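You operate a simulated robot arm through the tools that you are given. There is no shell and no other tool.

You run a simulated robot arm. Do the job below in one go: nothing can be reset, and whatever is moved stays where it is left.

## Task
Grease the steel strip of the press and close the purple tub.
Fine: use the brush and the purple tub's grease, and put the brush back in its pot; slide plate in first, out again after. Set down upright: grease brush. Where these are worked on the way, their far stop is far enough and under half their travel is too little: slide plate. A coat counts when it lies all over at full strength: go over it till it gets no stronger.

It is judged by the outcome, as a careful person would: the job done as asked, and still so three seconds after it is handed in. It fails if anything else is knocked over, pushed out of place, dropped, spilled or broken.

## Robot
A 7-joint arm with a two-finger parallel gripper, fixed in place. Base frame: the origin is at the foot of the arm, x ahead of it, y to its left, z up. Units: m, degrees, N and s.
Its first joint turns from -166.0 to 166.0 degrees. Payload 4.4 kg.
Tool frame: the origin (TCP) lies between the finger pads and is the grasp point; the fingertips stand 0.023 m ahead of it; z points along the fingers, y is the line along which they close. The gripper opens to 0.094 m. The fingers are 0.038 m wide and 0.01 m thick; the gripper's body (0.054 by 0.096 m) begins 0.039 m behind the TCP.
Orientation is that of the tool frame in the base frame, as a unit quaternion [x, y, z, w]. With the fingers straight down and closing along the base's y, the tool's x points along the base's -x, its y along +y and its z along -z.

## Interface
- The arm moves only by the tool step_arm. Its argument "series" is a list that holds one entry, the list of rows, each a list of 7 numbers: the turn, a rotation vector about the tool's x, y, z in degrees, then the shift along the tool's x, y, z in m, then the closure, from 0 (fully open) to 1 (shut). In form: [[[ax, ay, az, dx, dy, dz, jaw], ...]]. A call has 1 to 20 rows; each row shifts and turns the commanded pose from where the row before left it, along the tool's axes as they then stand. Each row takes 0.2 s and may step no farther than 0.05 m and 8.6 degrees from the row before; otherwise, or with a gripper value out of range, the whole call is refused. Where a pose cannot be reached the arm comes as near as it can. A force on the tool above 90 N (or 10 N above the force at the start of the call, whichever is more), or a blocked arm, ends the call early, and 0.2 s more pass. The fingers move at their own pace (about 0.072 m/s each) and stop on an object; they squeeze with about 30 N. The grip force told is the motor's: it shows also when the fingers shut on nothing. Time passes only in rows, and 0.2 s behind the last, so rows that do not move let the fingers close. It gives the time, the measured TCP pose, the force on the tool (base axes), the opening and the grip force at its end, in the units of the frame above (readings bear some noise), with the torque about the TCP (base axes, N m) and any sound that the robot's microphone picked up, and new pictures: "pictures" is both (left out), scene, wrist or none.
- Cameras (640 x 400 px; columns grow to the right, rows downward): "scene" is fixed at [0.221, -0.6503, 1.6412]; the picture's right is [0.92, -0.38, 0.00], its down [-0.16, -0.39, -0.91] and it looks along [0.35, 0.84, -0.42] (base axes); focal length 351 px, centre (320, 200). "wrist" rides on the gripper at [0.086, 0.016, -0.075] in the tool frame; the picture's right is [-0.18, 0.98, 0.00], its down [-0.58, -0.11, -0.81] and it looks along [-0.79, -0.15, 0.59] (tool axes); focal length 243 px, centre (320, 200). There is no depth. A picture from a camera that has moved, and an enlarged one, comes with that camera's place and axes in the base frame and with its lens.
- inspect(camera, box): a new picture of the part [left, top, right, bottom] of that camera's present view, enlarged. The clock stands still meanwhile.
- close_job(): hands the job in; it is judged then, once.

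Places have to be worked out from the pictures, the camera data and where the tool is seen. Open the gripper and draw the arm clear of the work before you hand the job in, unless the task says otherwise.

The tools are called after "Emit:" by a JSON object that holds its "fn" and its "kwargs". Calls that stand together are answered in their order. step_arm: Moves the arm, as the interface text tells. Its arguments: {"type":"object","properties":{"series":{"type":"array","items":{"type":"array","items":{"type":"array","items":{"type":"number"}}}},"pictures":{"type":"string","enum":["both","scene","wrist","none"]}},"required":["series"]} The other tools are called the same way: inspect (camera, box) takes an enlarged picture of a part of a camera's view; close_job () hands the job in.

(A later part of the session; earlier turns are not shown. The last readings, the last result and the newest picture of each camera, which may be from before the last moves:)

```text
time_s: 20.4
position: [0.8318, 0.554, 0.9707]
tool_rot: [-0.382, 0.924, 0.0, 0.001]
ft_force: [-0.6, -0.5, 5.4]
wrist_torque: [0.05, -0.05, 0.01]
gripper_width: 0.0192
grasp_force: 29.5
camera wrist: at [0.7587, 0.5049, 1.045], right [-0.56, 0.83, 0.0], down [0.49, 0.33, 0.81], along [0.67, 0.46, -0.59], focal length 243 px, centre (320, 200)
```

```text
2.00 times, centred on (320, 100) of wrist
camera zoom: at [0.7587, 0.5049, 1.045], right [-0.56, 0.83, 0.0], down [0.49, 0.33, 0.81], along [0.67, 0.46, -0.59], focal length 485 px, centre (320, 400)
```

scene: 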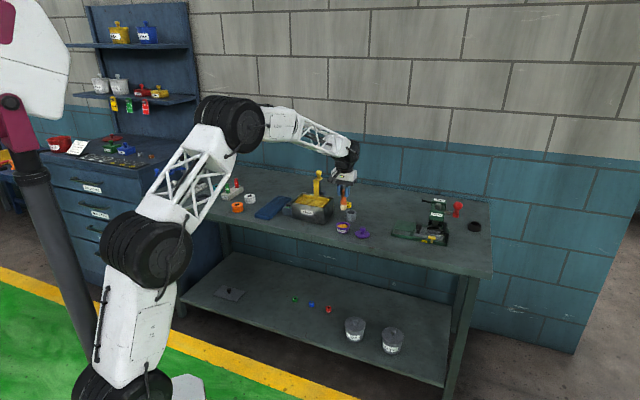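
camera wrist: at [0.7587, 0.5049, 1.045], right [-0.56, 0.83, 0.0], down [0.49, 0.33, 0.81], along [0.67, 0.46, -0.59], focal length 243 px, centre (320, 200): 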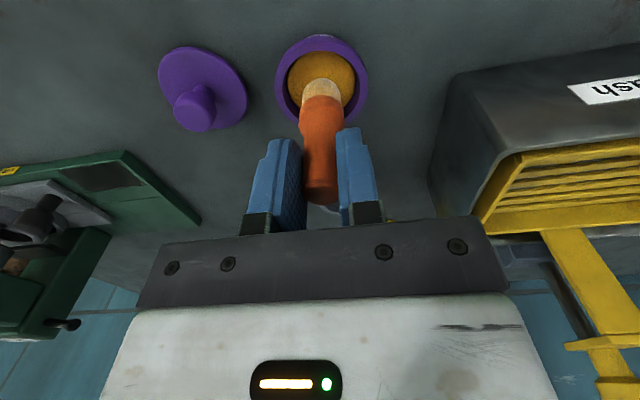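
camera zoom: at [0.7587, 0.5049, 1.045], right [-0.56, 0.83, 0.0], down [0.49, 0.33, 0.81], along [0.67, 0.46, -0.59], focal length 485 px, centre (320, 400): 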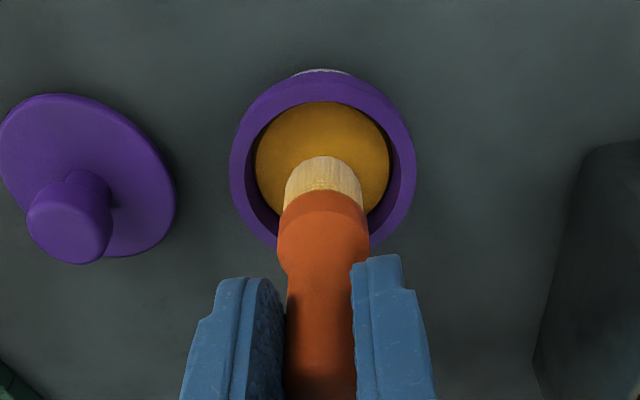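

A 5.4 N contact and the changed bristle colour show the brush is in the grease. I'll press about 2 mm more with a small swirl, then lift and check how much it picked up.

Emit:
{"fn": "step_arm", "kwargs": {"series": [[[0, 0, 0, 0.003, 0, 0.001, 1], [0, 0, 0, -0.003, 0.003, 0.001, 1], [0, 0, 0, -0.003, -0.003, 0, 1], [0, 0, 0, 0.003, -0.003, 0, 1], [0, 0, 0, 0.003, 0.003, 0, 1], [0, 0, 0, -0.003, 0, 0, 1], [0, 0, 0, 0, 0, 0, 1]]], "pictures": "none"}}

Emit:
{"fn": "inspect", "kwargs": {"camera": "wrist", "box": [240, 0, 400, 200]}}

Emit:
{"fn": "inspect", "kwargs": {"camera": "scene", "box": [320, 195, 380, 240]}}

```text
time_s: 22.0
position: [0.8314, 0.554, 0.9693]
tool_rot: [-0.382, 0.924, 0.0, -0.001]
ft_force: [0.8, -2.4, 14.8]
wrist_torque: [-0.13, -0.25, -0.02]
gripper_width: 0.0193
grasp_force: 30.4
```

```text
2.00 times, centred on (320, 100) of wrist
camera zoom: at [0.7586, 0.5046, 1.044], right [-0.56, 0.83, 0.0], down [0.49, 0.33, 0.81], along [0.67, 0.46, -0.59], focal length 485 px, centre (320, 400)
```

zoom: 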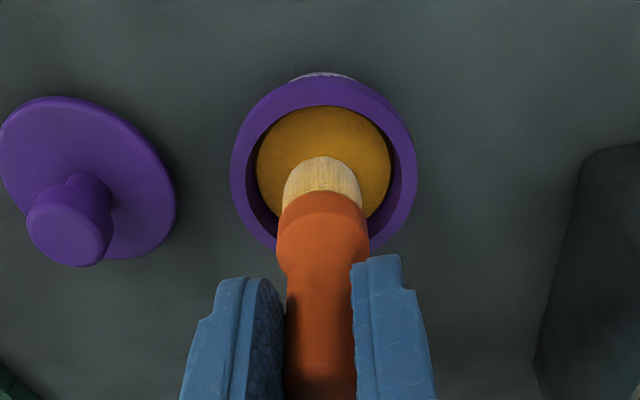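

```text
8.89 times, centred on (350, 218) of scene
camera zoom: at [0.221, -0.6503, 1.6412], right [0.92, -0.38, 0.0], down [-0.16, -0.39, -0.91], along [0.35, 0.84, -0.42], focal length 3122 px, centre (53, 44)
```

zoom: 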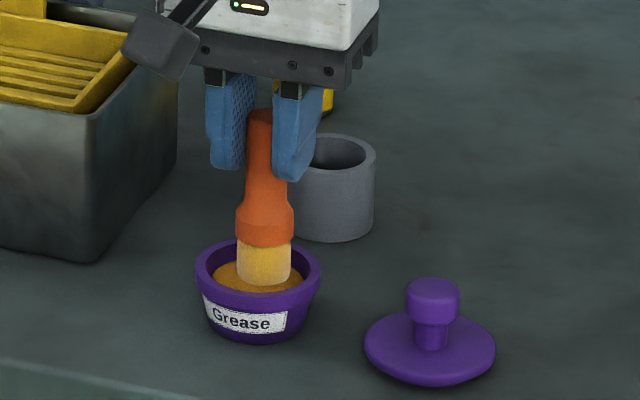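

The grip holds and the bristles are loaded; the force is 15 N, so the grease surface is firm. I'll lift out and carry the brush to above the strip.

Emit:
{"fn": "step_arm", "kwargs": {"series": [[[0, 0, 0, 0, 0, -0.02, 1], [0, 0, 0, 0, 0, -0.025, 1], [0, 0, 0, 0, 0, -0.025, 1], [0, 0, 0, -0.01, -0.0405, 0, 1], [0, 0, 0, -0.01, -0.0405, 0, 1], [0, 0, 0, -0.01, -0.0405, 0, 1], [0, 0, 0, -0.01, -0.0405, 0, 1], [0, 0, 0, -0.01, -0.0405, 0, 1], [0, 0, 0, -0.01, -0.0405, 0, 1], [0, 0, 0, 0, 0, 0, 1]]]}}

Emit:
{"fn": "inspect", "kwargs": {"camera": "wrist", "box": [240, 0, 400, 200]}}

Emit:
{"fn": "inspect", "kwargs": {"camera": "scene", "box": [375, 190, 445, 250]}}

Emit:
{"fn": "inspect", "kwargs": {"camera": "scene", "box": [320, 195, 380, 240]}}

```text
time_s: 24.2
position: [1.0484, 0.4265, 1.0379]
tool_rot: [-0.383, 0.924, 0.0, 0.0]
ft_force: [0.1, -0.1, 0.4]
wrist_torque: [-0.03, 0.02, 0.01]
gripper_width: 0.0193
grasp_force: 30.1
camera wrist: at [0.9751, 0.376, 1.1132], right [-0.56, 0.83, 0.0], down [0.49, 0.33, 0.81], along [0.67, 0.46, -0.59], focal length 243 px, centre (320, 200)
```

scene: 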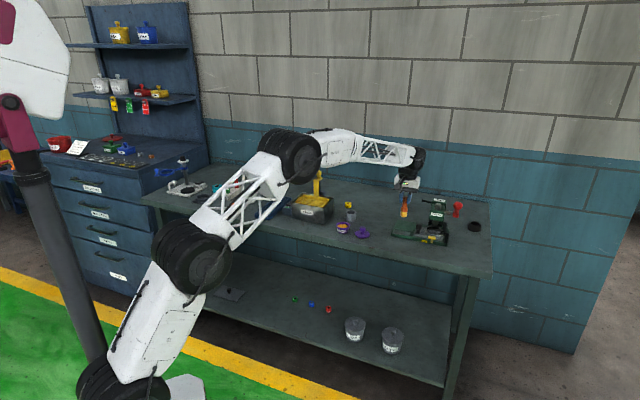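
wrist: 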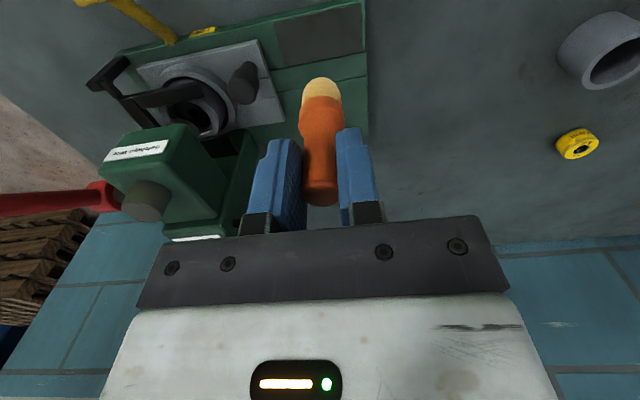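

```text
2.00 times, centred on (320, 100) of wrist
camera zoom: at [0.9751, 0.376, 1.1132], right [-0.56, 0.83, 0.0], down [0.49, 0.33, 0.81], along [0.67, 0.46, -0.59], focal length 485 px, centre (320, 400)
```

zoom: 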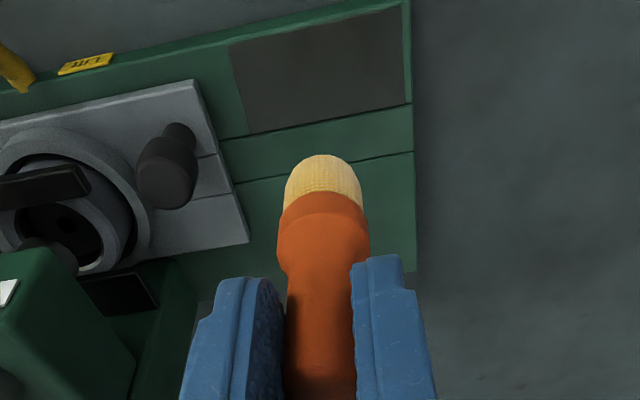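

```text
6.67 times, centred on (410, 220) of scene
camera zoom: at [0.221, -0.6503, 1.6412], right [0.92, -0.38, 0.0], down [-0.16, -0.39, -0.91], along [0.35, 0.84, -0.42], focal length 2341 px, centre (-280, 67)
```

zoom: 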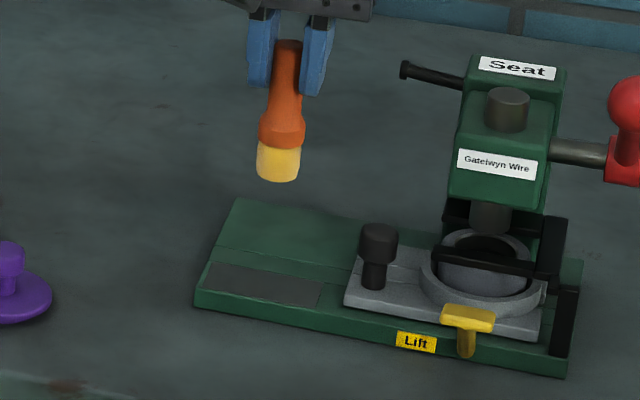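

```text
8.89 times, centred on (350, 218) of scene
camera zoom: at [0.221, -0.6503, 1.6412], right [0.92, -0.38, 0.0], down [-0.16, -0.39, -0.91], along [0.35, 0.84, -0.42], focal length 3122 px, centre (53, 44)
```

zoom: 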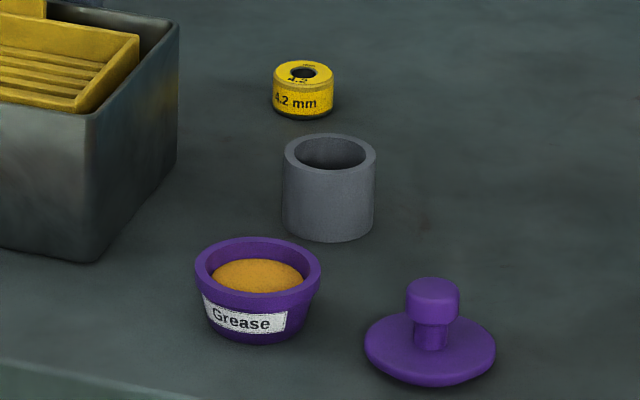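

The brush carries grease and the tub hasn't moved. The strip spans e1 0.402–0.475 and e2 1.022–1.057, so it needs two or three overlapping lanes. I'll move over the left end of the back lane and descend close to contact.

Emit:
{"fn": "step_arm", "kwargs": {"series": [[[0, 0, 0, -0.0015, 0.0145, 0.02, 1], [0, 0, 0, -0.0015, 0.0145, 0.02, 1], [0, 0, 0, 0, 0, 0.02, 1], [0, 0, 0, 0, 0, 0.01, 1], [0, 0, 0, 0, 0, 0.004, 1], [0, 0, 0, 0, 0, 0, 1]]], "pictures": "none"}}

Emit:
{"fn": "inspect", "kwargs": {"camera": "wrist", "box": [220, 0, 420, 200]}}

Emit:
{"fn": "inspect", "kwargs": {"camera": "scene", "box": [375, 190, 445, 250]}}

```text
time_s: 25.6
position: [1.0277, 0.4467, 0.9652]
tool_rot: [-0.383, 0.924, 0.0, -0.001]
ft_force: [0.2, -0.7, 0.1]
wrist_torque: [0.01, 0.03, 0.0]
gripper_width: 0.0193
grasp_force: 30.3
```

```text
2.00 times, centred on (320, 100) of wrist
camera zoom: at [0.9551, 0.3976, 1.04], right [-0.56, 0.83, 0.0], down [0.49, 0.33, 0.81], along [0.67, 0.46, -0.59], focal length 485 px, centre (320, 400)
```

zoom: 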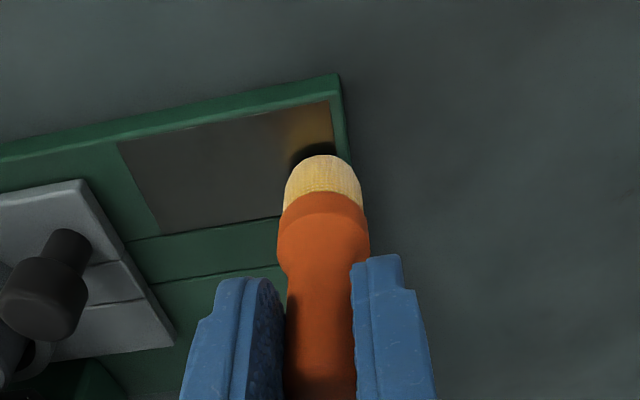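

```text
6.67 times, centred on (410, 220) of scene
camera zoom: at [0.221, -0.6503, 1.6412], right [0.92, -0.38, 0.0], down [-0.16, -0.39, -0.91], along [0.35, 0.84, -0.42], focal length 2341 px, centre (-280, 67)
```

zoom: 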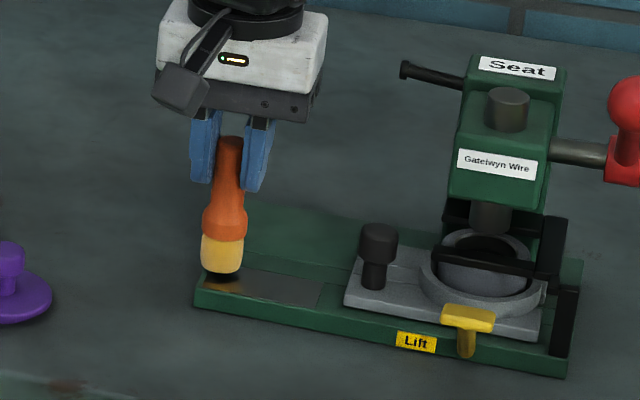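

The tip hovers a few millimetres above the strip; I can see its reflection, and there's no force yet. I'll lower in small steps to light contact.

Emit:
{"fn": "step_arm", "kwargs": {"series": [[[0, 0, 0, 0, 0, 0.002, 1], [0, 0, 0, 0, 0, 0.002, 1], [0, 0, 0, 0, 0, 0, 1]]], "pictures": "none"}}

Emit:
{"fn": "step_arm", "kwargs": {"series": [[[0, 0, 0, 0, 0, 0.002, 1], [0, 0, 0, 0, 0, 0, 1]]], "pictures": "none"}}

```text
time_s: 26.4
position: [1.0288, 0.4465, 0.9603]
tool_rot: [-0.382, 0.924, 0.0, 0.0]
ft_force: [-0.2, 0.3, 0.2]
wrist_torque: [-0.02, 0.0, -0.01]
gripper_width: 0.0194
grasp_force: 30.1
```

```text
time_s: 27.0
position: [1.0282, 0.4479, 0.9593]
tool_rot: [-0.382, 0.924, 0.001, 0.001]
ft_force: [-0.1, -0.4, 8.6]
wrist_torque: [0.05, -0.04, 0.01]
gripper_width: 0.0192
grasp_force: 30.0
```

Contact is at 8.6 N. I'll make the first stroke along the strip and see how the coat takes.

Emit:
{"fn": "step_arm", "kwargs": {"series": [[[0, 0, 0, -0.002, 0.003, 0, 1], [0, 0, 0, 0, -0.01, 0, 1], [0, 0, 0, 0, -0.01, 0, 1], [0, 0, 0, 0, -0.01, 0, 1], [0, 0, 0, 0, -0.01, 0, 1], [0, 0, 0, 0, -0.01, 0, 1], [0, 0, 0, 0, -0.01, 0, 1], [0, 0, 0, 0, 0, 0, 1]]]}}

Emit:
{"fn": "inspect", "kwargs": {"camera": "wrist", "box": [240, 0, 480, 200]}}

Emit:
{"fn": "inspect", "kwargs": {"camera": "scene", "box": [375, 190, 445, 250]}}

```text
time_s: 28.8
position: [1.0687, 0.4091, 0.9603]
tool_rot: [-0.382, 0.924, 0.0, 0.001]
ft_force: [-2.1, 2.8, 19.8]
wrist_torque: [0.25, 0.03, 0.0]
gripper_width: 0.0192
grasp_force: 29.7
camera wrist: at [0.9968, 0.359, 1.0344], right [-0.56, 0.83, 0.0], down [0.49, 0.33, 0.81], along [0.67, 0.46, -0.59], focal length 243 px, centre (320, 200)
```

scene: 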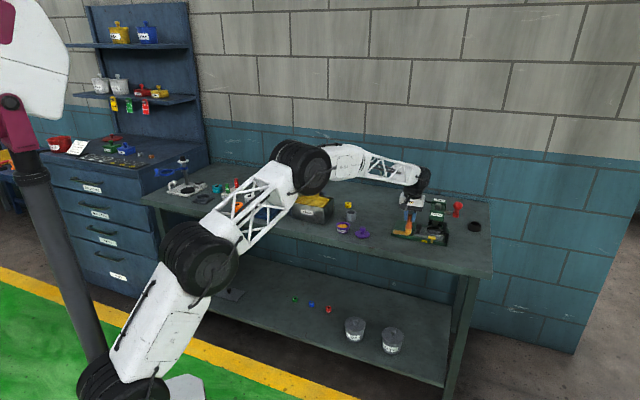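
wrist: 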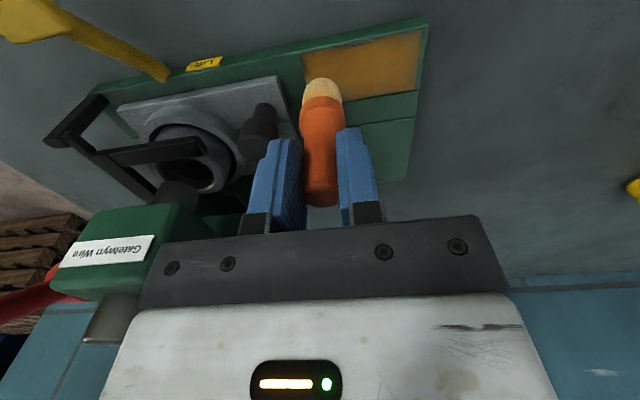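

```text
2.00 times, centred on (360, 100) of wrist
camera zoom: at [0.9968, 0.359, 1.0344], right [-0.56, 0.83, 0.0], down [0.49, 0.33, 0.81], along [0.67, 0.46, -0.59], focal length 485 px, centre (240, 400)
```

zoom: 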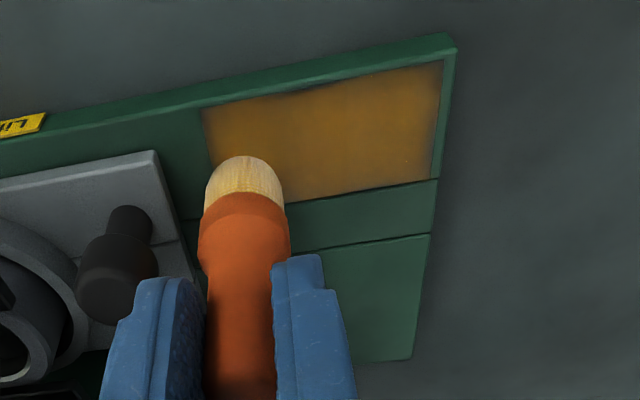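

```text
6.67 times, centred on (410, 220) of scene
camera zoom: at [0.221, -0.6503, 1.6412], right [0.92, -0.38, 0.0], down [-0.16, -0.39, -0.91], along [0.35, 0.84, -0.42], focal length 2341 px, centre (-280, 67)
```

zoom: 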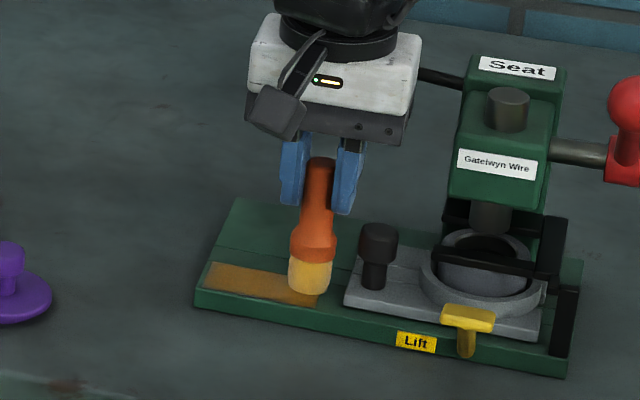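

One stroke already coats nearly the whole strip, but thinly. The force rose to 20 N, so I'll ease up 1 mm and add passes along the front and middle lanes.

Emit:
{"fn": "step_arm", "kwargs": {"series": [[[0, 0, 0, 0.006, 0, -0.001, 1], [0, 0, 0, 0.006, 0, 0, 1], [0, 0, 0, 0, 0.01, 0, 1], [0, 0, 0, 0, 0.01, 0, 1], [0, 0, 0, 0, 0.01, 0, 1], [0, 0, 0, 0, 0.01, 0, 1], [0, 0, 0, 0, 0.01, 0, 1], [0, 0, 0, 0, 0.01, 0, 1], [0, 0, 0, 0, 0, 0, 1]]], "pictures": "none"}}

Emit:
{"fn": "inspect", "kwargs": {"camera": "wrist", "box": [180, 0, 420, 200]}}

Emit:
{"fn": "inspect", "kwargs": {"camera": "scene", "box": [375, 190, 445, 250]}}

```text
time_s: 30.8
position: [1.0185, 0.4412, 0.9592]
tool_rot: [-0.383, 0.924, 0.0, 0.0]
ft_force: [0.4, -1.0, 7.8]
wrist_torque: [0.06, -0.12, 0.01]
gripper_width: 0.0193
grasp_force: 30.1
```

```text
2.00 times, centred on (300, 100) of wrist
camera zoom: at [0.9455, 0.3926, 1.0343], right [-0.56, 0.83, 0.0], down [0.49, 0.33, 0.81], along [0.67, 0.46, -0.59], focal length 485 px, centre (360, 400)
```

zoom: 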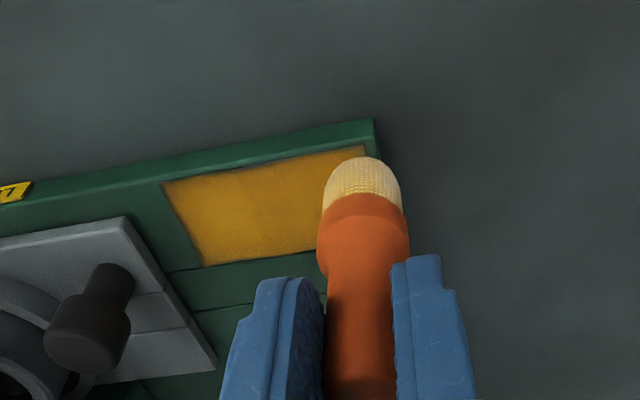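

```text
6.67 times, centred on (410, 220) of scene
camera zoom: at [0.221, -0.6503, 1.6412], right [0.92, -0.38, 0.0], down [-0.16, -0.39, -0.91], along [0.35, 0.84, -0.42], focal length 2341 px, centre (-280, 67)
```

zoom: 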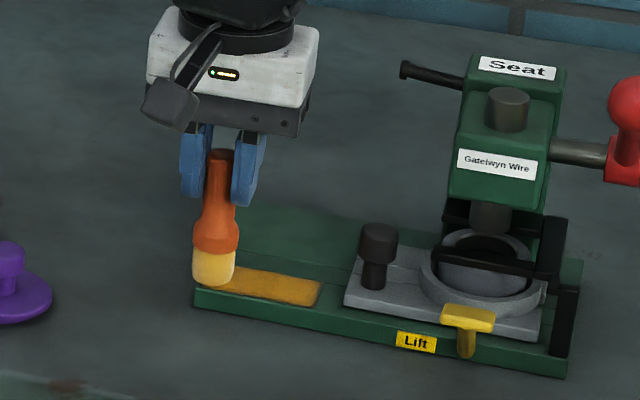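

The coat is stronger after the second pass, and the bristles are paler as they use up grease. I'll do a middle pass and then a back-lane pass, then check.

Emit:
{"fn": "step_arm", "kwargs": {"series": [[[0, 0, 0, -0.007, 0, 0, 1], [0, 0, 0, 0, -0.01, 0, 1], [0, 0, 0, 0, -0.01, 0, 1], [0, 0, 0, 0, -0.01, 0, 1], [0, 0, 0, 0, -0.01, -0.0005, 1], [0, 0, 0, 0, -0.01, -0.0005, 1], [0, 0, 0, 0, -0.01, 0, 1], [0, 0, 0, -0.006, 0, 0, 1], [0, 0, 0, 0, 0.01, 0, 1], [0, 0, 0, 0, 0.01, 0.0005, 1], [0, 0, 0, 0, 0.01, 0.0005, 1], [0, 0, 0, 0, 0.01, 0, 1], [0, 0, 0, 0, 0.01, 0, 1], [0, 0, 0, 0, 0.01, 0, 1], [0, 0, 0, 0, 0, 0, 1]]], "pictures": "none"}}

Emit:
{"fn": "inspect", "kwargs": {"camera": "wrist", "box": [180, 0, 420, 200]}}

Emit:
{"fn": "inspect", "kwargs": {"camera": "scene", "box": [375, 190, 445, 250]}}

```text
time_s: 34.0
position: [1.027, 0.4514, 0.9599]
tool_rot: [-0.383, 0.924, 0.001, 0.0]
ft_force: [1.4, -0.1, -0.7]
wrist_torque: [0.02, -0.01, -0.01]
gripper_width: 0.0194
grasp_force: 30.1
```

```text
2.00 times, centred on (300, 100) of wrist
camera zoom: at [0.9551, 0.4025, 1.0347], right [-0.56, 0.83, 0.0], down [0.49, 0.33, 0.81], along [0.67, 0.46, -0.59], focal length 485 px, centre (360, 400)
```

zoom: 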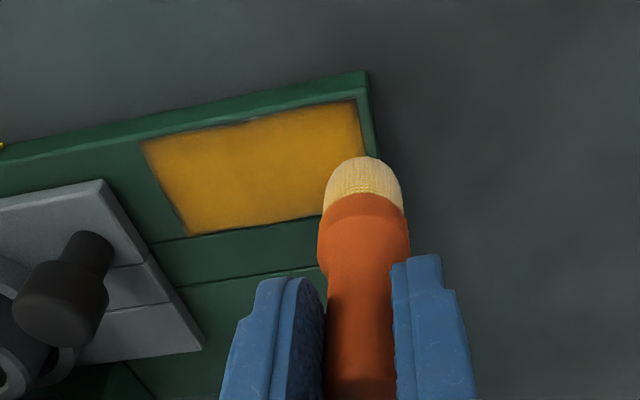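

```text
6.67 times, centred on (410, 220) of scene
camera zoom: at [0.221, -0.6503, 1.6412], right [0.92, -0.38, 0.0], down [-0.16, -0.39, -0.91], along [0.35, 0.84, -0.42], focal length 2341 px, centre (-280, 67)
```

zoom: 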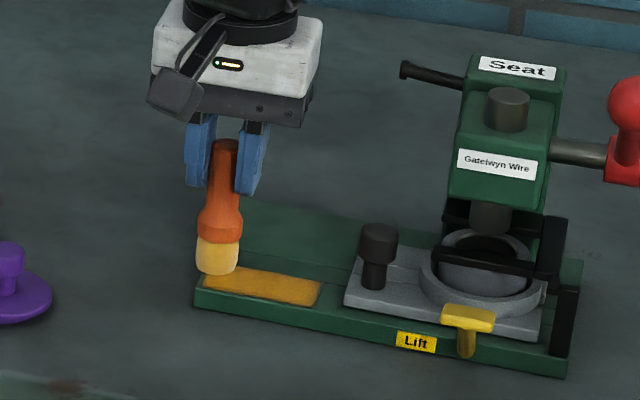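

The coat is still strengthening, and the last stroke barely touched. I'll lower 1.5 mm and make another full set of back, front and middle lanes, including the ends.

Emit:
{"fn": "step_arm", "kwargs": {"series": [[[0, 0, 0, 0, 0, 0.0015, 1], [0, 0, 0, 0, -0.011, 0, 1], [0, 0, 0, 0, -0.011, 0, 1], [0, 0, 0, 0, -0.011, 0, 1], [0, 0, 0, 0, -0.011, -0.0005, 1], [0, 0, 0, 0, -0.011, -0.0005, 1], [0, 0, 0, 0, -0.01, 0, 1], [0, 0, 0, 0.008, 0, 0, 1], [0, 0, 0, 0.008, 0, 0, 1], [0, 0, 0, 0, 0.011, 0, 1], [0, 0, 0, 0, 0.011, 0.0005, 1], [0, 0, 0, 0, 0.011, 0.0005, 1], [0, 0, 0, 0, 0.011, 0, 1], [0, 0, 0, 0, 0.011, 0, 1], [0, 0, 0, 0, 0.01, 0, 1], [0, 0, 0, 0, 0, 0, 1]]], "pictures": "none"}}

Emit:
{"fn": "inspect", "kwargs": {"camera": "wrist", "box": [180, 0, 420, 200]}}

Emit:
{"fn": "inspect", "kwargs": {"camera": "scene", "box": [375, 190, 445, 250]}}

```text
time_s: 37.4
position: [1.0165, 0.439, 0.9581]
tool_rot: [-0.383, 0.924, 0.001, 0.001]
ft_force: [4.7, -2.9, 17.6]
wrist_torque: [-0.07, -0.49, -0.06]
gripper_width: 0.0192
grasp_force: 30.6
```

```text
2.00 times, centred on (300, 100) of wrist
camera zoom: at [0.9437, 0.3902, 1.0336], right [-0.56, 0.83, 0.0], down [0.49, 0.33, 0.81], along [0.67, 0.46, -0.59], focal length 485 px, centre (360, 400)
```

zoom: 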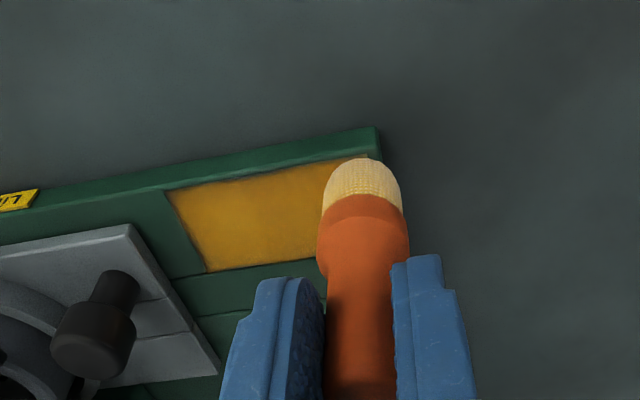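

```text
6.67 times, centred on (410, 220) of scene
camera zoom: at [0.221, -0.6503, 1.6412], right [0.92, -0.38, 0.0], down [-0.16, -0.39, -0.91], along [0.35, 0.84, -0.42], focal length 2341 px, centre (-280, 67)
```

zoom: 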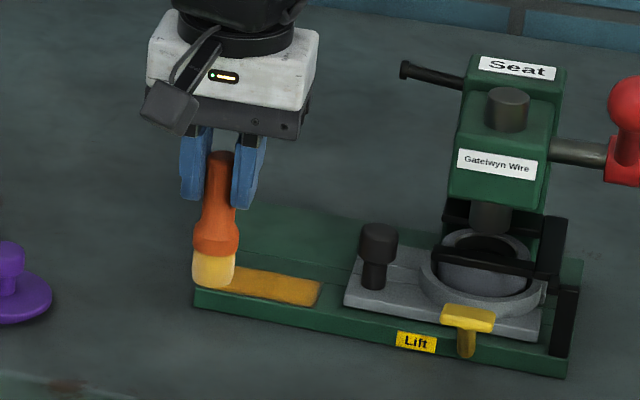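

Colour is hard to compare from changing viewpoints. I'll lift to a standard viewpoint above the strip to judge evenness and strength.

Emit:
{"fn": "step_arm", "kwargs": {"series": [[[0, 0, 0, 0, 0, -0.03, 1], [0, 0, 0, -0.007, -0.015, -0.025, 1], [0, 0, 0, -0.007, -0.016, -0.025, 1], [0, 0, 0, 0, 0, 0, 1]]], "pictures": "none"}}

Emit:
{"fn": "inspect", "kwargs": {"camera": "wrist", "box": [240, 0, 400, 100]}}

Emit:
{"fn": "inspect", "kwargs": {"camera": "scene", "box": [390, 215, 430, 240]}}

```text
time_s: 38.4
position: [1.0477, 0.4275, 1.0361]
tool_rot: [-0.383, 0.924, 0.0, 0.0]
ft_force: [0.7, 0.4, -0.2]
wrist_torque: [-0.01, 0.0, -0.01]
gripper_width: 0.0195
grasp_force: 29.9
```

```text
4.00 times, centred on (320, 50) of wrist
camera zoom: at [0.975, 0.3782, 1.1114], right [-0.56, 0.83, 0.0], down [0.49, 0.33, 0.81], along [0.67, 0.46, -0.59], focal length 970 px, centre (320, 800)
```

zoom: 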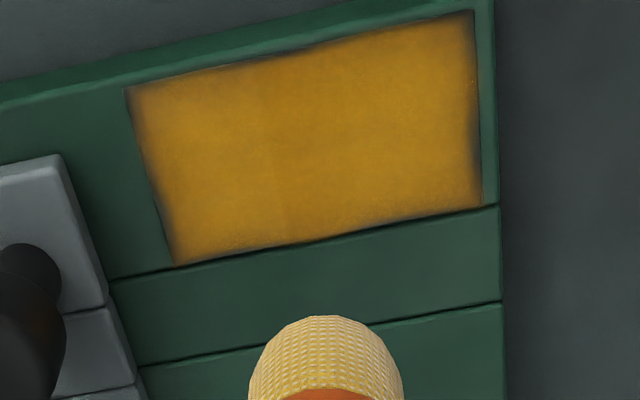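

```text
16.00 times, centred on (410, 228) of scene
camera zoom: at [0.221, -0.6503, 1.6412], right [0.92, -0.38, 0.0], down [-0.16, -0.39, -0.91], along [0.35, 0.84, -0.42], focal length 5619 px, centre (-1120, -240)
```

zoom: 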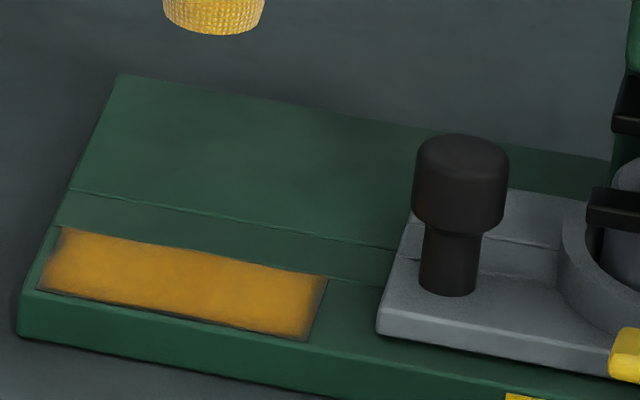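

The coat is nearly even, but it's thinner along the edges and at the right end. I'll reload at the tub to be sure of full strength.

Emit:
{"fn": "step_arm", "kwargs": {"series": [[[0, 0, 0, 0.0106, 0.0404, 0, 1], [0, 0, 0, 0.0106, 0.0404, 0, 1], [0, 0, 0, 0.0106, 0.0404, 0, 1], [0, 0, 0, 0.0106, 0.0404, 0, 1], [0, 0, 0, 0.0106, 0.0404, 0, 1], [0, 0, 0, 0.0106, 0.0404, 0, 1], [0, 0, 0, 0, 0, 0.025, 1], [0, 0, 0, 0, 0, 0.025, 1], [0, 0, 0, 0, 0, 0.012, 1], [0, 0, 0, 0, 0, 0, 1]]], "pictures": "wrist"}}

```text
time_s: 40.6
position: [0.8313, 0.5549, 0.9771]
tool_rot: [-0.382, 0.924, 0.001, 0.0]
ft_force: [0.4, 0.5, 0.0]
wrist_torque: [-0.04, 0.03, 0.02]
gripper_width: 0.0194
grasp_force: 29.3
camera wrist: at [0.7592, 0.5055, 1.0526], right [-0.56, 0.83, 0.0], down [0.49, 0.33, 0.81], along [0.67, 0.46, -0.59], focal length 243 px, centre (320, 200)
```

wrist: 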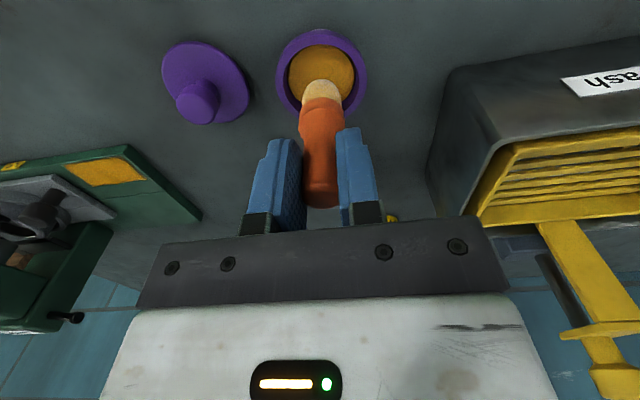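

The brush is centred over the grease, with about 5 mm to go. I'll dip and swirl lightly, then lift.

Emit:
{"fn": "step_arm", "kwargs": {"series": [[[0, 0, 0, 0, 0, 0.004, 1], [0, 0, 0, 0, 0, 0.003, 1], [0, 0, 0, 0.003, 0, 0, 1], [0, 0, 0, -0.003, 0.003, 0, 1], [0, 0, 0, -0.003, -0.003, 0, 1], [0, 0, 0, 0.003, -0.003, 0, 1], [0, 0, 0, 0, 0.003, 0, 1], [0, 0, 0, 0, 0, 0, 1]]], "pictures": "none"}}

Emit:
{"fn": "step_arm", "kwargs": {"series": [[[0, 0, 0, 0, 0, -0.02, 1], [0, 0, 0, 0, 0, -0.025, 1], [0, 0, 0, 0, 0, -0.025, 1], [0, 0, 0, 0, 0, 0, 1]]], "pictures": "wrist"}}

Emit:
{"fn": "inspect", "kwargs": {"camera": "scene", "box": [310, 170, 390, 245]}}

```text
time_s: 42.4
position: [0.8309, 0.555, 0.9692]
tool_rot: [-0.383, 0.924, 0.0, 0.0]
ft_force: [1.2, -0.2, -0.9]
wrist_torque: [-0.01, 0.01, 0.03]
gripper_width: 0.0191
grasp_force: 30.0
```

```text
time_s: 43.4
position: [0.8298, 0.5556, 1.0375]
tool_rot: [-0.382, 0.924, 0.0, 0.0]
ft_force: [-0.9, -0.8, 0.1]
wrist_torque: [0.0, -0.02, 0.0]
gripper_width: 0.0194
grasp_force: 30.3
camera wrist: at [0.7577, 0.5053, 1.1124], right [-0.56, 0.83, 0.0], down [0.49, 0.33, 0.81], along [0.67, 0.46, -0.59], focal length 243 px, centre (320, 200)
```

wrist: 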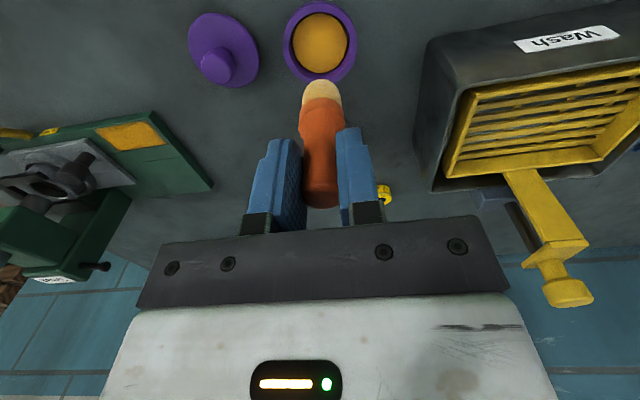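

```text
5.33 times, centred on (350, 208) of scene
camera zoom: at [0.221, -0.6503, 1.6412], right [0.92, -0.38, 0.0], down [-0.16, -0.39, -0.91], along [0.35, 0.84, -0.42], focal length 1873 px, centre (160, 160)
```

zoom: 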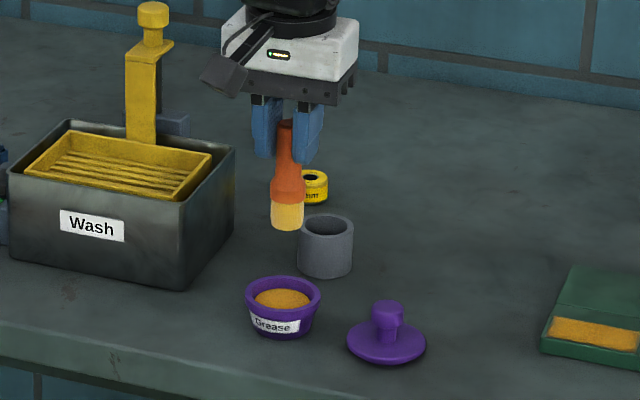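

There was no contact force at 0.969, so the handle has slipped up a couple of millimetres in the grip. I'll dip again, slightly deeper, and check the force.

Emit:
{"fn": "step_arm", "kwargs": {"series": [[[0, 0, 0, 0, 0, 0.025, 1], [0, 0, 0, 0, 0, 0.025, 1], [0, 0, 0, 0, 0, 0.018, 1], [0, 0, 0, 0, 0, 0.002, 1], [0, 0, 0, 0, 0, 0, 1]]], "pictures": "none"}}

```text
time_s: 44.6
position: [0.8311, 0.5545, 0.9699]
tool_rot: [-0.383, 0.924, 0.001, 0.0]
ft_force: [0.6, -0.3, -0.9]
wrist_torque: [0.03, -0.02, -0.04]
gripper_width: 0.0194
grasp_force: 30.5
```

Emit:
{"fn": "step_arm", "kwargs": {"series": [[[0, 0, 0, 0, 0, 0.0015, 1], [0, 0, 0, 0, 0, 0, 1]]], "pictures": "none"}}

Emit:
{"fn": "inspect", "kwargs": {"camera": "scene", "box": [320, 195, 380, 240]}}

```text
time_s: 45.2
position: [0.8319, 0.5545, 0.9688]
tool_rot: [-0.383, 0.924, 0.0, 0.0]
ft_force: [-0.3, -0.5, 0.0]
wrist_torque: [-0.01, 0.01, 0.03]
gripper_width: 0.0191
grasp_force: 30.3
```

```text
8.89 times, centred on (350, 218) of scene
camera zoom: at [0.221, -0.6503, 1.6412], right [0.92, -0.38, 0.0], down [-0.16, -0.39, -0.91], along [0.35, 0.84, -0.42], focal length 3122 px, centre (53, 44)
```

zoom: 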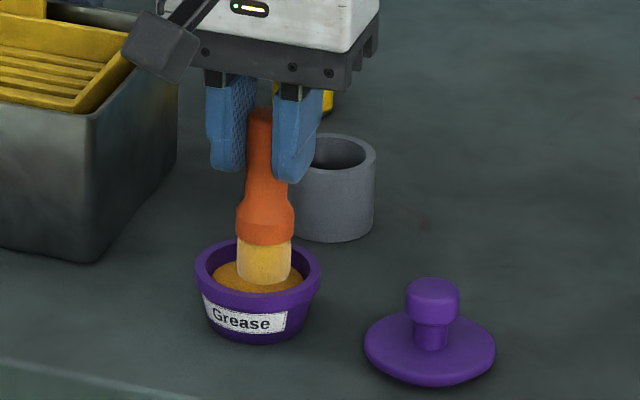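

The bristles look close to the surface, but there's still no force. I'll lower another 1.5 mm at a time until contact.

Emit:
{"fn": "step_arm", "kwargs": {"series": [[[0, 0, 0, 0, 0, 0.0015, 1], [0, 0, 0, 0, 0, 0, 1]]], "pictures": "none"}}

```text
time_s: 45.8
position: [0.8318, 0.5547, 0.969]
tool_rot: [-0.383, 0.924, 0.0, 0.0]
ft_force: [-0.2, -0.2, 16.3]
wrist_torque: [0.08, -0.07, 0.02]
gripper_width: 0.0193
grasp_force: 30.3
```

Contact is at 16 N. I'll ease up half a millimetre, swirl to load the bristles, then lift and return to the strip.

Emit:
{"fn": "step_arm", "kwargs": {"series": [[[0, 0, 0, 0.003, 0, -0.0005, 1], [0, 0, 0, -0.003, 0.003, 0, 1], [0, 0, 0, -0.003, -0.003, 0, 1], [0, 0, 0, 0.003, -0.003, 0, 1], [0, 0, 0, 0, 0.003, 0, 1], [0, 0, 0, 0, 0, -0.02, 1], [0, 0, 0, 0, 0, -0.025, 1], [0, 0, 0, 0, 0, -0.025, 1], [0, 0, 0, 0, 0, 0, 1]]], "pictures": "none"}}

Emit:
{"fn": "inspect", "kwargs": {"camera": "wrist", "box": [240, 0, 400, 100]}}

Emit:
{"fn": "inspect", "kwargs": {"camera": "scene", "box": [310, 170, 390, 245]}}

```text
time_s: 47.8
position: [0.8331, 0.5547, 1.0368]
tool_rot: [-0.383, 0.924, 0.0, 0.0]
ft_force: [-1.0, 0.4, -1.3]
wrist_torque: [0.02, 0.01, 0.01]
gripper_width: 0.0192
grasp_force: 30.3
```

```text
4.00 times, centred on (320, 50) of wrist
camera zoom: at [0.7603, 0.5054, 1.1118], right [-0.56, 0.83, 0.0], down [0.49, 0.33, 0.81], along [0.67, 0.46, -0.59], focal length 970 px, centre (320, 800)
```

zoom: 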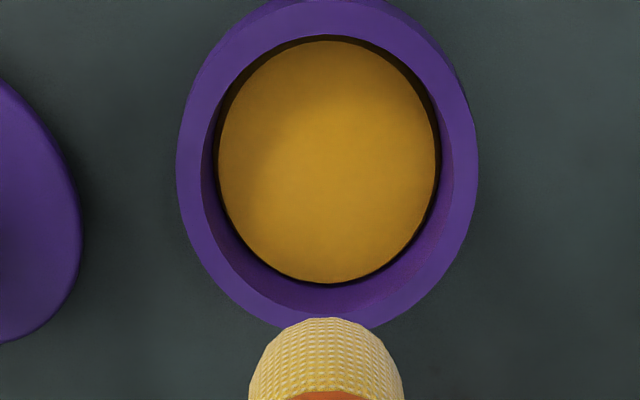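

```text
5.33 times, centred on (350, 208) of scene
camera zoom: at [0.221, -0.6503, 1.6412], right [0.92, -0.38, 0.0], down [-0.16, -0.39, -0.91], along [0.35, 0.84, -0.42], focal length 1873 px, centre (160, 160)
```

zoom: 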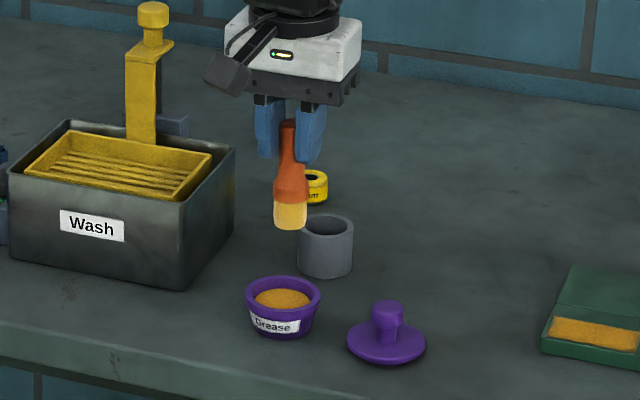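

The brush is loaded and the tub hasn't moved. I'll go back to the left end of the back lane, descending to just above contact.

Emit:
{"fn": "step_arm", "kwargs": {"series": [[[0, 0, 0, -0.011, -0.035, 0, 1], [0, 0, 0, -0.011, -0.035, 0, 1], [0, 0, 0, -0.011, -0.035, 0, 1], [0, 0, 0, -0.011, -0.035, 0, 1], [0, 0, 0, -0.011, -0.035, 0, 1], [0, 0, 0, -0.011, -0.035, 0, 1], [0, 0, 0, 0, 0, 0.03, 1], [0, 0, 0, 0, 0, 0.03, 1], [0, 0, 0, 0, 0, 0.017, 1], [0, 0, 0, 0, 0, 0, 1]]], "pictures": "none"}}

Emit:
{"fn": "step_arm", "kwargs": {"series": [[[0, 0, 0, 0, 0, 0.0015, 1], [0, 0, 0, 0, 0, 0, 1]]], "pictures": "wrist"}}

```text
time_s: 50.0
position: [1.0256, 0.4507, 0.9597]
tool_rot: [-0.383, 0.924, 0.0, 0.0]
ft_force: [-0.3, 0.1, -0.6]
wrist_torque: [-0.01, -0.01, -0.02]
gripper_width: 0.0192
grasp_force: 30.3
```

```text
time_s: 50.6
position: [1.0263, 0.452, 0.9579]
tool_rot: [-0.383, 0.924, 0.0, 0.001]
ft_force: [-0.6, 0.3, 0.1]
wrist_torque: [0.0, -0.02, -0.02]
gripper_width: 0.0194
grasp_force: 30.3
camera wrist: at [0.9541, 0.4026, 1.0339], right [-0.56, 0.83, 0.0], down [0.49, 0.33, 0.81], along [0.67, 0.46, -0.59], focal length 243 px, centre (320, 200)
```

wrist: 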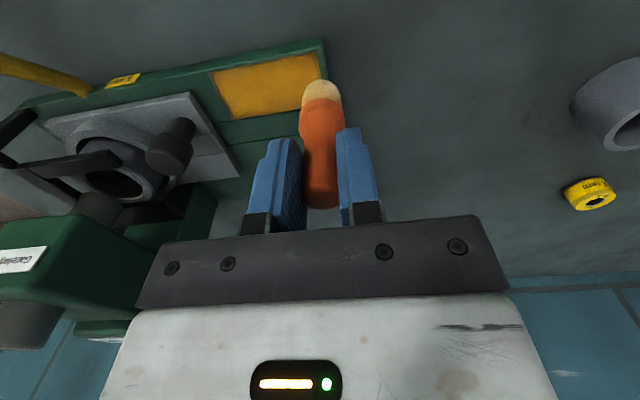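

Still no contact, so I'll lower 1 mm more.

Emit:
{"fn": "step_arm", "kwargs": {"series": [[[0, 0, 0, 0, 0, 0.001, 1], [0, 0, 0, 0, 0, 0, 1]]], "pictures": "none"}}

Emit:
{"fn": "step_arm", "kwargs": {"series": [[[0, 0, 0, 0, 0, 0.0005, 1], [0, 0, 0, 0, 0, 0, 1]]], "pictures": "none"}}

```text
time_s: 51.2
position: [1.0259, 0.4519, 0.9589]
tool_rot: [-0.383, 0.924, -0.001, 0.0]
ft_force: [0.2, -0.5, 3.9]
wrist_torque: [-0.04, -0.01, 0.02]
gripper_width: 0.0193
grasp_force: 29.9
```

```text
time_s: 51.8
position: [1.0276, 0.4513, 0.9592]
tool_rot: [-0.383, 0.924, 0.0, 0.001]
ft_force: [-0.6, 0.7, 12.2]
wrist_torque: [0.04, 0.0, -0.03]
gripper_width: 0.0194
grasp_force: 30.1
```

Contact is at 12 N. I'll run the back lane to the right end and the front lane back to the left, monitoring the force.

Emit:
{"fn": "step_arm", "kwargs": {"series": [[[0, 0, 0, -0.002, 0.002, 0, 1], [0, 0, 0, 0, -0.011, 0, 1], [0, 0, 0, 0, -0.011, 0, 1], [0, 0, 0, 0, -0.011, -0.0003, 1], [0, 0, 0, 0, -0.011, -0.0003, 1], [0, 0, 0, 0, -0.011, -0.0003, 1], [0, 0, 0, 0, -0.011, 0, 1], [0, 0, 0, 0, 0, 0, 1]]], "pictures": "none"}}

Emit:
{"fn": "step_arm", "kwargs": {"series": [[[0, 0, 0, 0.008, 0, 0, 1], [0, 0, 0, 0.009, 0, 0, 1], [0, 0, 0, 0, 0.011, 0, 1], [0, 0, 0, 0, 0.011, 0.0003, 1], [0, 0, 0, 0, 0.011, 0.0003, 1], [0, 0, 0, 0, 0.011, 0.0003, 1], [0, 0, 0, 0, 0.011, 0, 1], [0, 0, 0, 0, 0.011, 0, 1], [0, 0, 0, 0, 0, 0, 1]]], "pictures": "none"}}

Emit:
{"fn": "step_arm", "kwargs": {"series": [[[0, 0, 0, -0.008, 0, 0, 1], [0, 0, 0, 0, -0.011, 0, 1], [0, 0, 0, 0, -0.011, 0, 1], [0, 0, 0, 0, -0.011, -0.0003, 1], [0, 0, 0, 0, -0.011, -0.0003, 1], [0, 0, 0, 0, -0.011, -0.0003, 1], [0, 0, 0, 0, -0.011, 0, 1], [0, 0, 0, 0, 0, 0, 1]]], "pictures": "none"}}

```text
time_s: 53.6
position: [1.0748, 0.4076, 0.9571]
tool_rot: [-0.382, 0.924, 0.0, 0.0]
ft_force: [-1.7, 2.2, 9.9]
wrist_torque: [0.14, 0.09, 0.03]
gripper_width: 0.0194
grasp_force: 30.0
```

```text
time_s: 55.6
position: [1.0141, 0.443, 0.9579]
tool_rot: [-0.383, 0.924, 0.0, 0.0]
ft_force: [1.6, -0.8, 6.2]
wrist_torque: [0.06, -0.2, -0.02]
gripper_width: 0.0191
grasp_force: 29.9
```

```text
time_s: 57.4
position: [1.067, 0.4039, 0.9576]
tool_rot: [-0.382, 0.924, 0.0, 0.0]
ft_force: [0.2, -0.4, -0.8]
wrist_torque: [-0.04, 0.01, -0.04]
gripper_width: 0.0196
grasp_force: 29.9
```

Contact was lost at the right end of the last pass. I'll lower 1 mm and work across the right end, then the middle and front on the way back, and then across the left end.

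Emit:
{"fn": "step_arm", "kwargs": {"series": [[[0, 0, 0, 0, 0, 0.001, 1], [0, 0, 0, -0.004, 0, 0, 1], [0, 0, 0, -0.004, 0, 0, 1], [0, 0, 0, 0.009, 0, 0, 1], [0, 0, 0, 0.009, 0, 0, 1], [0, 0, 0, -0.005, 0, 0, 1], [0, 0, 0, 0, 0, 0, 1]]], "pictures": "none"}}

Emit:
{"fn": "step_arm", "kwargs": {"series": [[[0, 0, 0, 0, 0.011, 0, 1], [0, 0, 0, 0, 0.011, 0, 1], [0, 0, 0, 0, 0.011, 0.0003, 1], [0, 0, 0, 0, 0.011, 0.0003, 1], [0, 0, 0, 0, 0.01, 0, 1], [0, 0, 0, 0, 0.009, 0, 1], [0, 0, 0, -0.007, 0, 0, 1], [0, 0, 0, -0.006, 0, 0, 1], [0, 0, 0, 0.009, 0, 0, 1], [0, 0, 0, 0.009, 0, 0, 1], [0, 0, 0, 0, 0, 0, 1]]], "pictures": "none"}}

```text
time_s: 59.0
position: [1.064, 0.3992, 0.9568]
tool_rot: [-0.383, 0.924, 0.001, 0.001]
ft_force: [-1.2, -2.3, 8.7]
wrist_torque: [-0.13, 0.07, 0.01]
gripper_width: 0.0199
grasp_force: 30.1
```

```text
time_s: 61.4
position: [1.0152, 0.4412, 0.9566]
tool_rot: [-0.382, 0.924, 0.0, 0.001]
ft_force: [2.2, 3.5, 22.6]
wrist_torque: [0.37, -0.29, -0.03]
gripper_width: 0.0197
grasp_force: 30.3
```

Good contact all along. I'll lift to the standard viewpoint and compare the coat.

Emit:
{"fn": "step_arm", "kwargs": {"series": [[[0, 0, 0, 0, 0, -0.03, 1], [0, 0, 0, -0.007, -0.015, -0.025, 1], [0, 0, 0, -0.007, -0.016, -0.025, 1], [0, 0, 0, 0, 0, 0, 1]]], "pictures": "none"}}

Emit:
{"fn": "inspect", "kwargs": {"camera": "wrist", "box": [240, 0, 400, 100]}}

Emit:
{"fn": "inspect", "kwargs": {"camera": "scene", "box": [390, 215, 430, 240]}}

```text
time_s: 62.4
position: [1.0467, 0.4286, 1.0373]
tool_rot: [-0.383, 0.924, 0.0, 0.0]
ft_force: [0.2, -0.2, -0.5]
wrist_torque: [0.01, 0.04, 0.01]
gripper_width: 0.0194
grasp_force: 30.2
```

```text
4.00 times, centred on (320, 50) of wrist
camera zoom: at [0.9739, 0.3788, 1.111], right [-0.56, 0.83, 0.0], down [0.49, 0.33, 0.81], along [0.67, 0.46, -0.59], focal length 970 px, centre (320, 800)
```

zoom: 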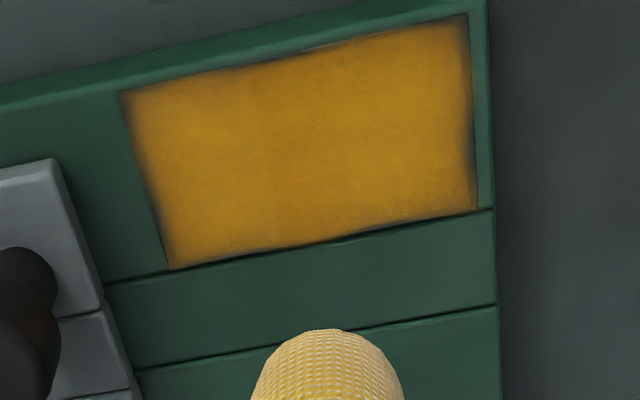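

```text
16.00 times, centred on (410, 228) of scene
camera zoom: at [0.221, -0.6503, 1.6412], right [0.92, -0.38, 0.0], down [-0.16, -0.39, -0.91], along [0.35, 0.84, -0.42], focal length 5619 px, centre (-1120, -240)
```

zoom: 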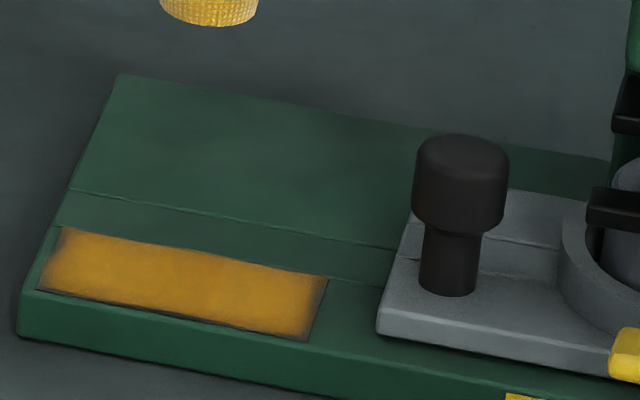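

The coat looks about the same as before this round, so it's close to its limit. To be sure, I'll make one more pass over the plate-side end and the edges, then compare again.

Emit:
{"fn": "step_arm", "kwargs": {"series": [[[0, 0, 0, -0.002, -0.017, 0.02, 1], [0, 0, 0, -0.002, -0.017, 0.02, 1], [0, 0, 0, 0, 0, 0.02, 1], [0, 0, 0, 0, 0, 0.018, 1], [0, 0, 0, 0, 0, 0, 1]]], "pictures": "none"}}

Emit:
{"fn": "step_arm", "kwargs": {"series": [[[0, 0, 0, 0, 0, 0.0015, 1], [0, 0, 0, 0, 0, 0, 1]]], "pictures": "wrist"}}

```text
time_s: 63.6
position: [1.0751, 0.4068, 0.9578]
tool_rot: [-0.382, 0.924, 0.001, 0.0]
ft_force: [-0.8, 0.1, -1.1]
wrist_torque: [-0.02, 0.03, 0.0]
gripper_width: 0.0197
grasp_force: 29.5
```

```text
time_s: 64.2
position: [1.0743, 0.4062, 0.9578]
tool_rot: [-0.383, 0.924, 0.0, 0.0]
ft_force: [-0.7, 0.3, -0.5]
wrist_torque: [0.04, -0.03, -0.02]
gripper_width: 0.0195
grasp_force: 30.0
camera wrist: at [1.0015, 0.3569, 1.0315], right [-0.56, 0.83, 0.0], down [0.49, 0.33, 0.81], along [0.67, 0.46, -0.59], focal length 243 px, centre (320, 200)
```

wrist: 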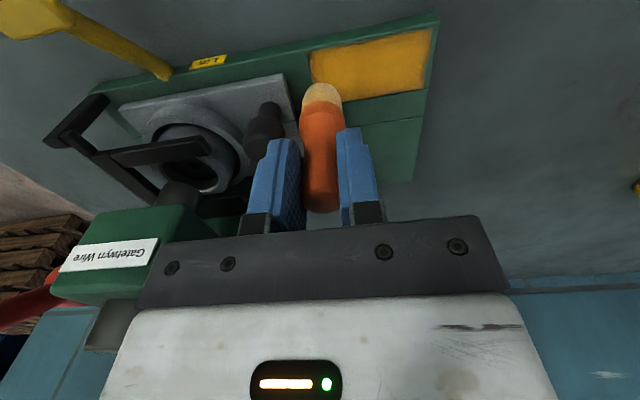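

Emit:
{"fn": "step_arm", "kwargs": {"series": [[[0, 0, 0, 0, 0, 0.001, 1], [0, 0, 0, 0, 0, 0, 1]]], "pictures": "none"}}

```text
time_s: 64.8
position: [1.0741, 0.4068, 0.9563]
tool_rot: [-0.383, 0.924, 0.0, -0.001]
ft_force: [1.2, -0.5, 4.5]
wrist_torque: [-0.09, -0.01, -0.02]
gripper_width: 0.0195
grasp_force: 29.6
```

Light contact now. I'll sweep across the plate end, then along the front lane, the left end, the back lane and the middle.

Emit:
{"fn": "step_arm", "kwargs": {"series": [[[0, 0, 0, 0, 0, 0.0004, 1], [0, 0, 0, 0.009, 0, 0, 1], [0, 0, 0, 0.009, 0, 0, 1], [0, 0, 0, 0, 0.011, 0, 1], [0, 0, 0, 0, 0.011, 0, 1], [0, 0, 0, 0, 0.011, 0, 1], [0, 0, 0, 0, 0.011, 0, 1], [0, 0, 0, 0, 0.011, 0, 1], [0, 0, 0, 0, 0.011, 0, 1], [0, 0, 0, 0, 0, 0, 1]]], "pictures": "none"}}

Emit:
{"fn": "step_arm", "kwargs": {"series": [[[0, 0, 0, -0.009, 0, 0, 1], [0, 0, 0, -0.009, 0, 0, 1], [0, 0, 0, 0, -0.011, 0, 1], [0, 0, 0, 0, -0.011, 0, 1], [0, 0, 0, 0, -0.011, 0, 1], [0, 0, 0, 0, -0.011, 0, 1], [0, 0, 0, 0, -0.011, 0, 1], [0, 0, 0, 0, -0.011, 0, 1], [0, 0, 0, 0, 0, 0, 1]]], "pictures": "none"}}

Emit:
{"fn": "step_arm", "kwargs": {"series": [[[0, 0, 0, 0.009, 0, 0, 1], [0, 0, 0, 0, 0.011, 0, 1], [0, 0, 0, 0, 0.011, 0, 1], [0, 0, 0, 0, 0.011, 0, 1], [0, 0, 0, 0, 0.011, 0, 1], [0, 0, 0, 0, 0.011, 0, 1], [0, 0, 0, 0, 0.011, 0, 1], [0, 0, 0, 0, 0, 0, 1]]], "pictures": "none"}}

```text
time_s: 67.0
position: [1.016, 0.4399, 0.9553]
tool_rot: [-0.383, 0.924, 0.0, 0.0]
ft_force: [6.5, -2.1, 23.5]
wrist_torque: [-0.08, -0.51, -0.1]
gripper_width: 0.0198
grasp_force: 29.8
```

```text
time_s: 69.0
position: [1.0742, 0.4069, 0.9556]
tool_rot: [-0.383, 0.924, 0.0, 0.0]
ft_force: [-0.7, -0.4, 0.1]
wrist_torque: [-0.01, -0.02, 0.03]
gripper_width: 0.0201
grasp_force: 30.0
```

```text
time_s: 70.8
position: [1.0202, 0.4459, 0.9543]
tool_rot: [-0.382, 0.924, 0.0, 0.001]
ft_force: [-0.4, 0.1, 0.3]
wrist_torque: [-0.02, -0.03, 0.0]
gripper_width: 0.0199
grasp_force: 30.1
```

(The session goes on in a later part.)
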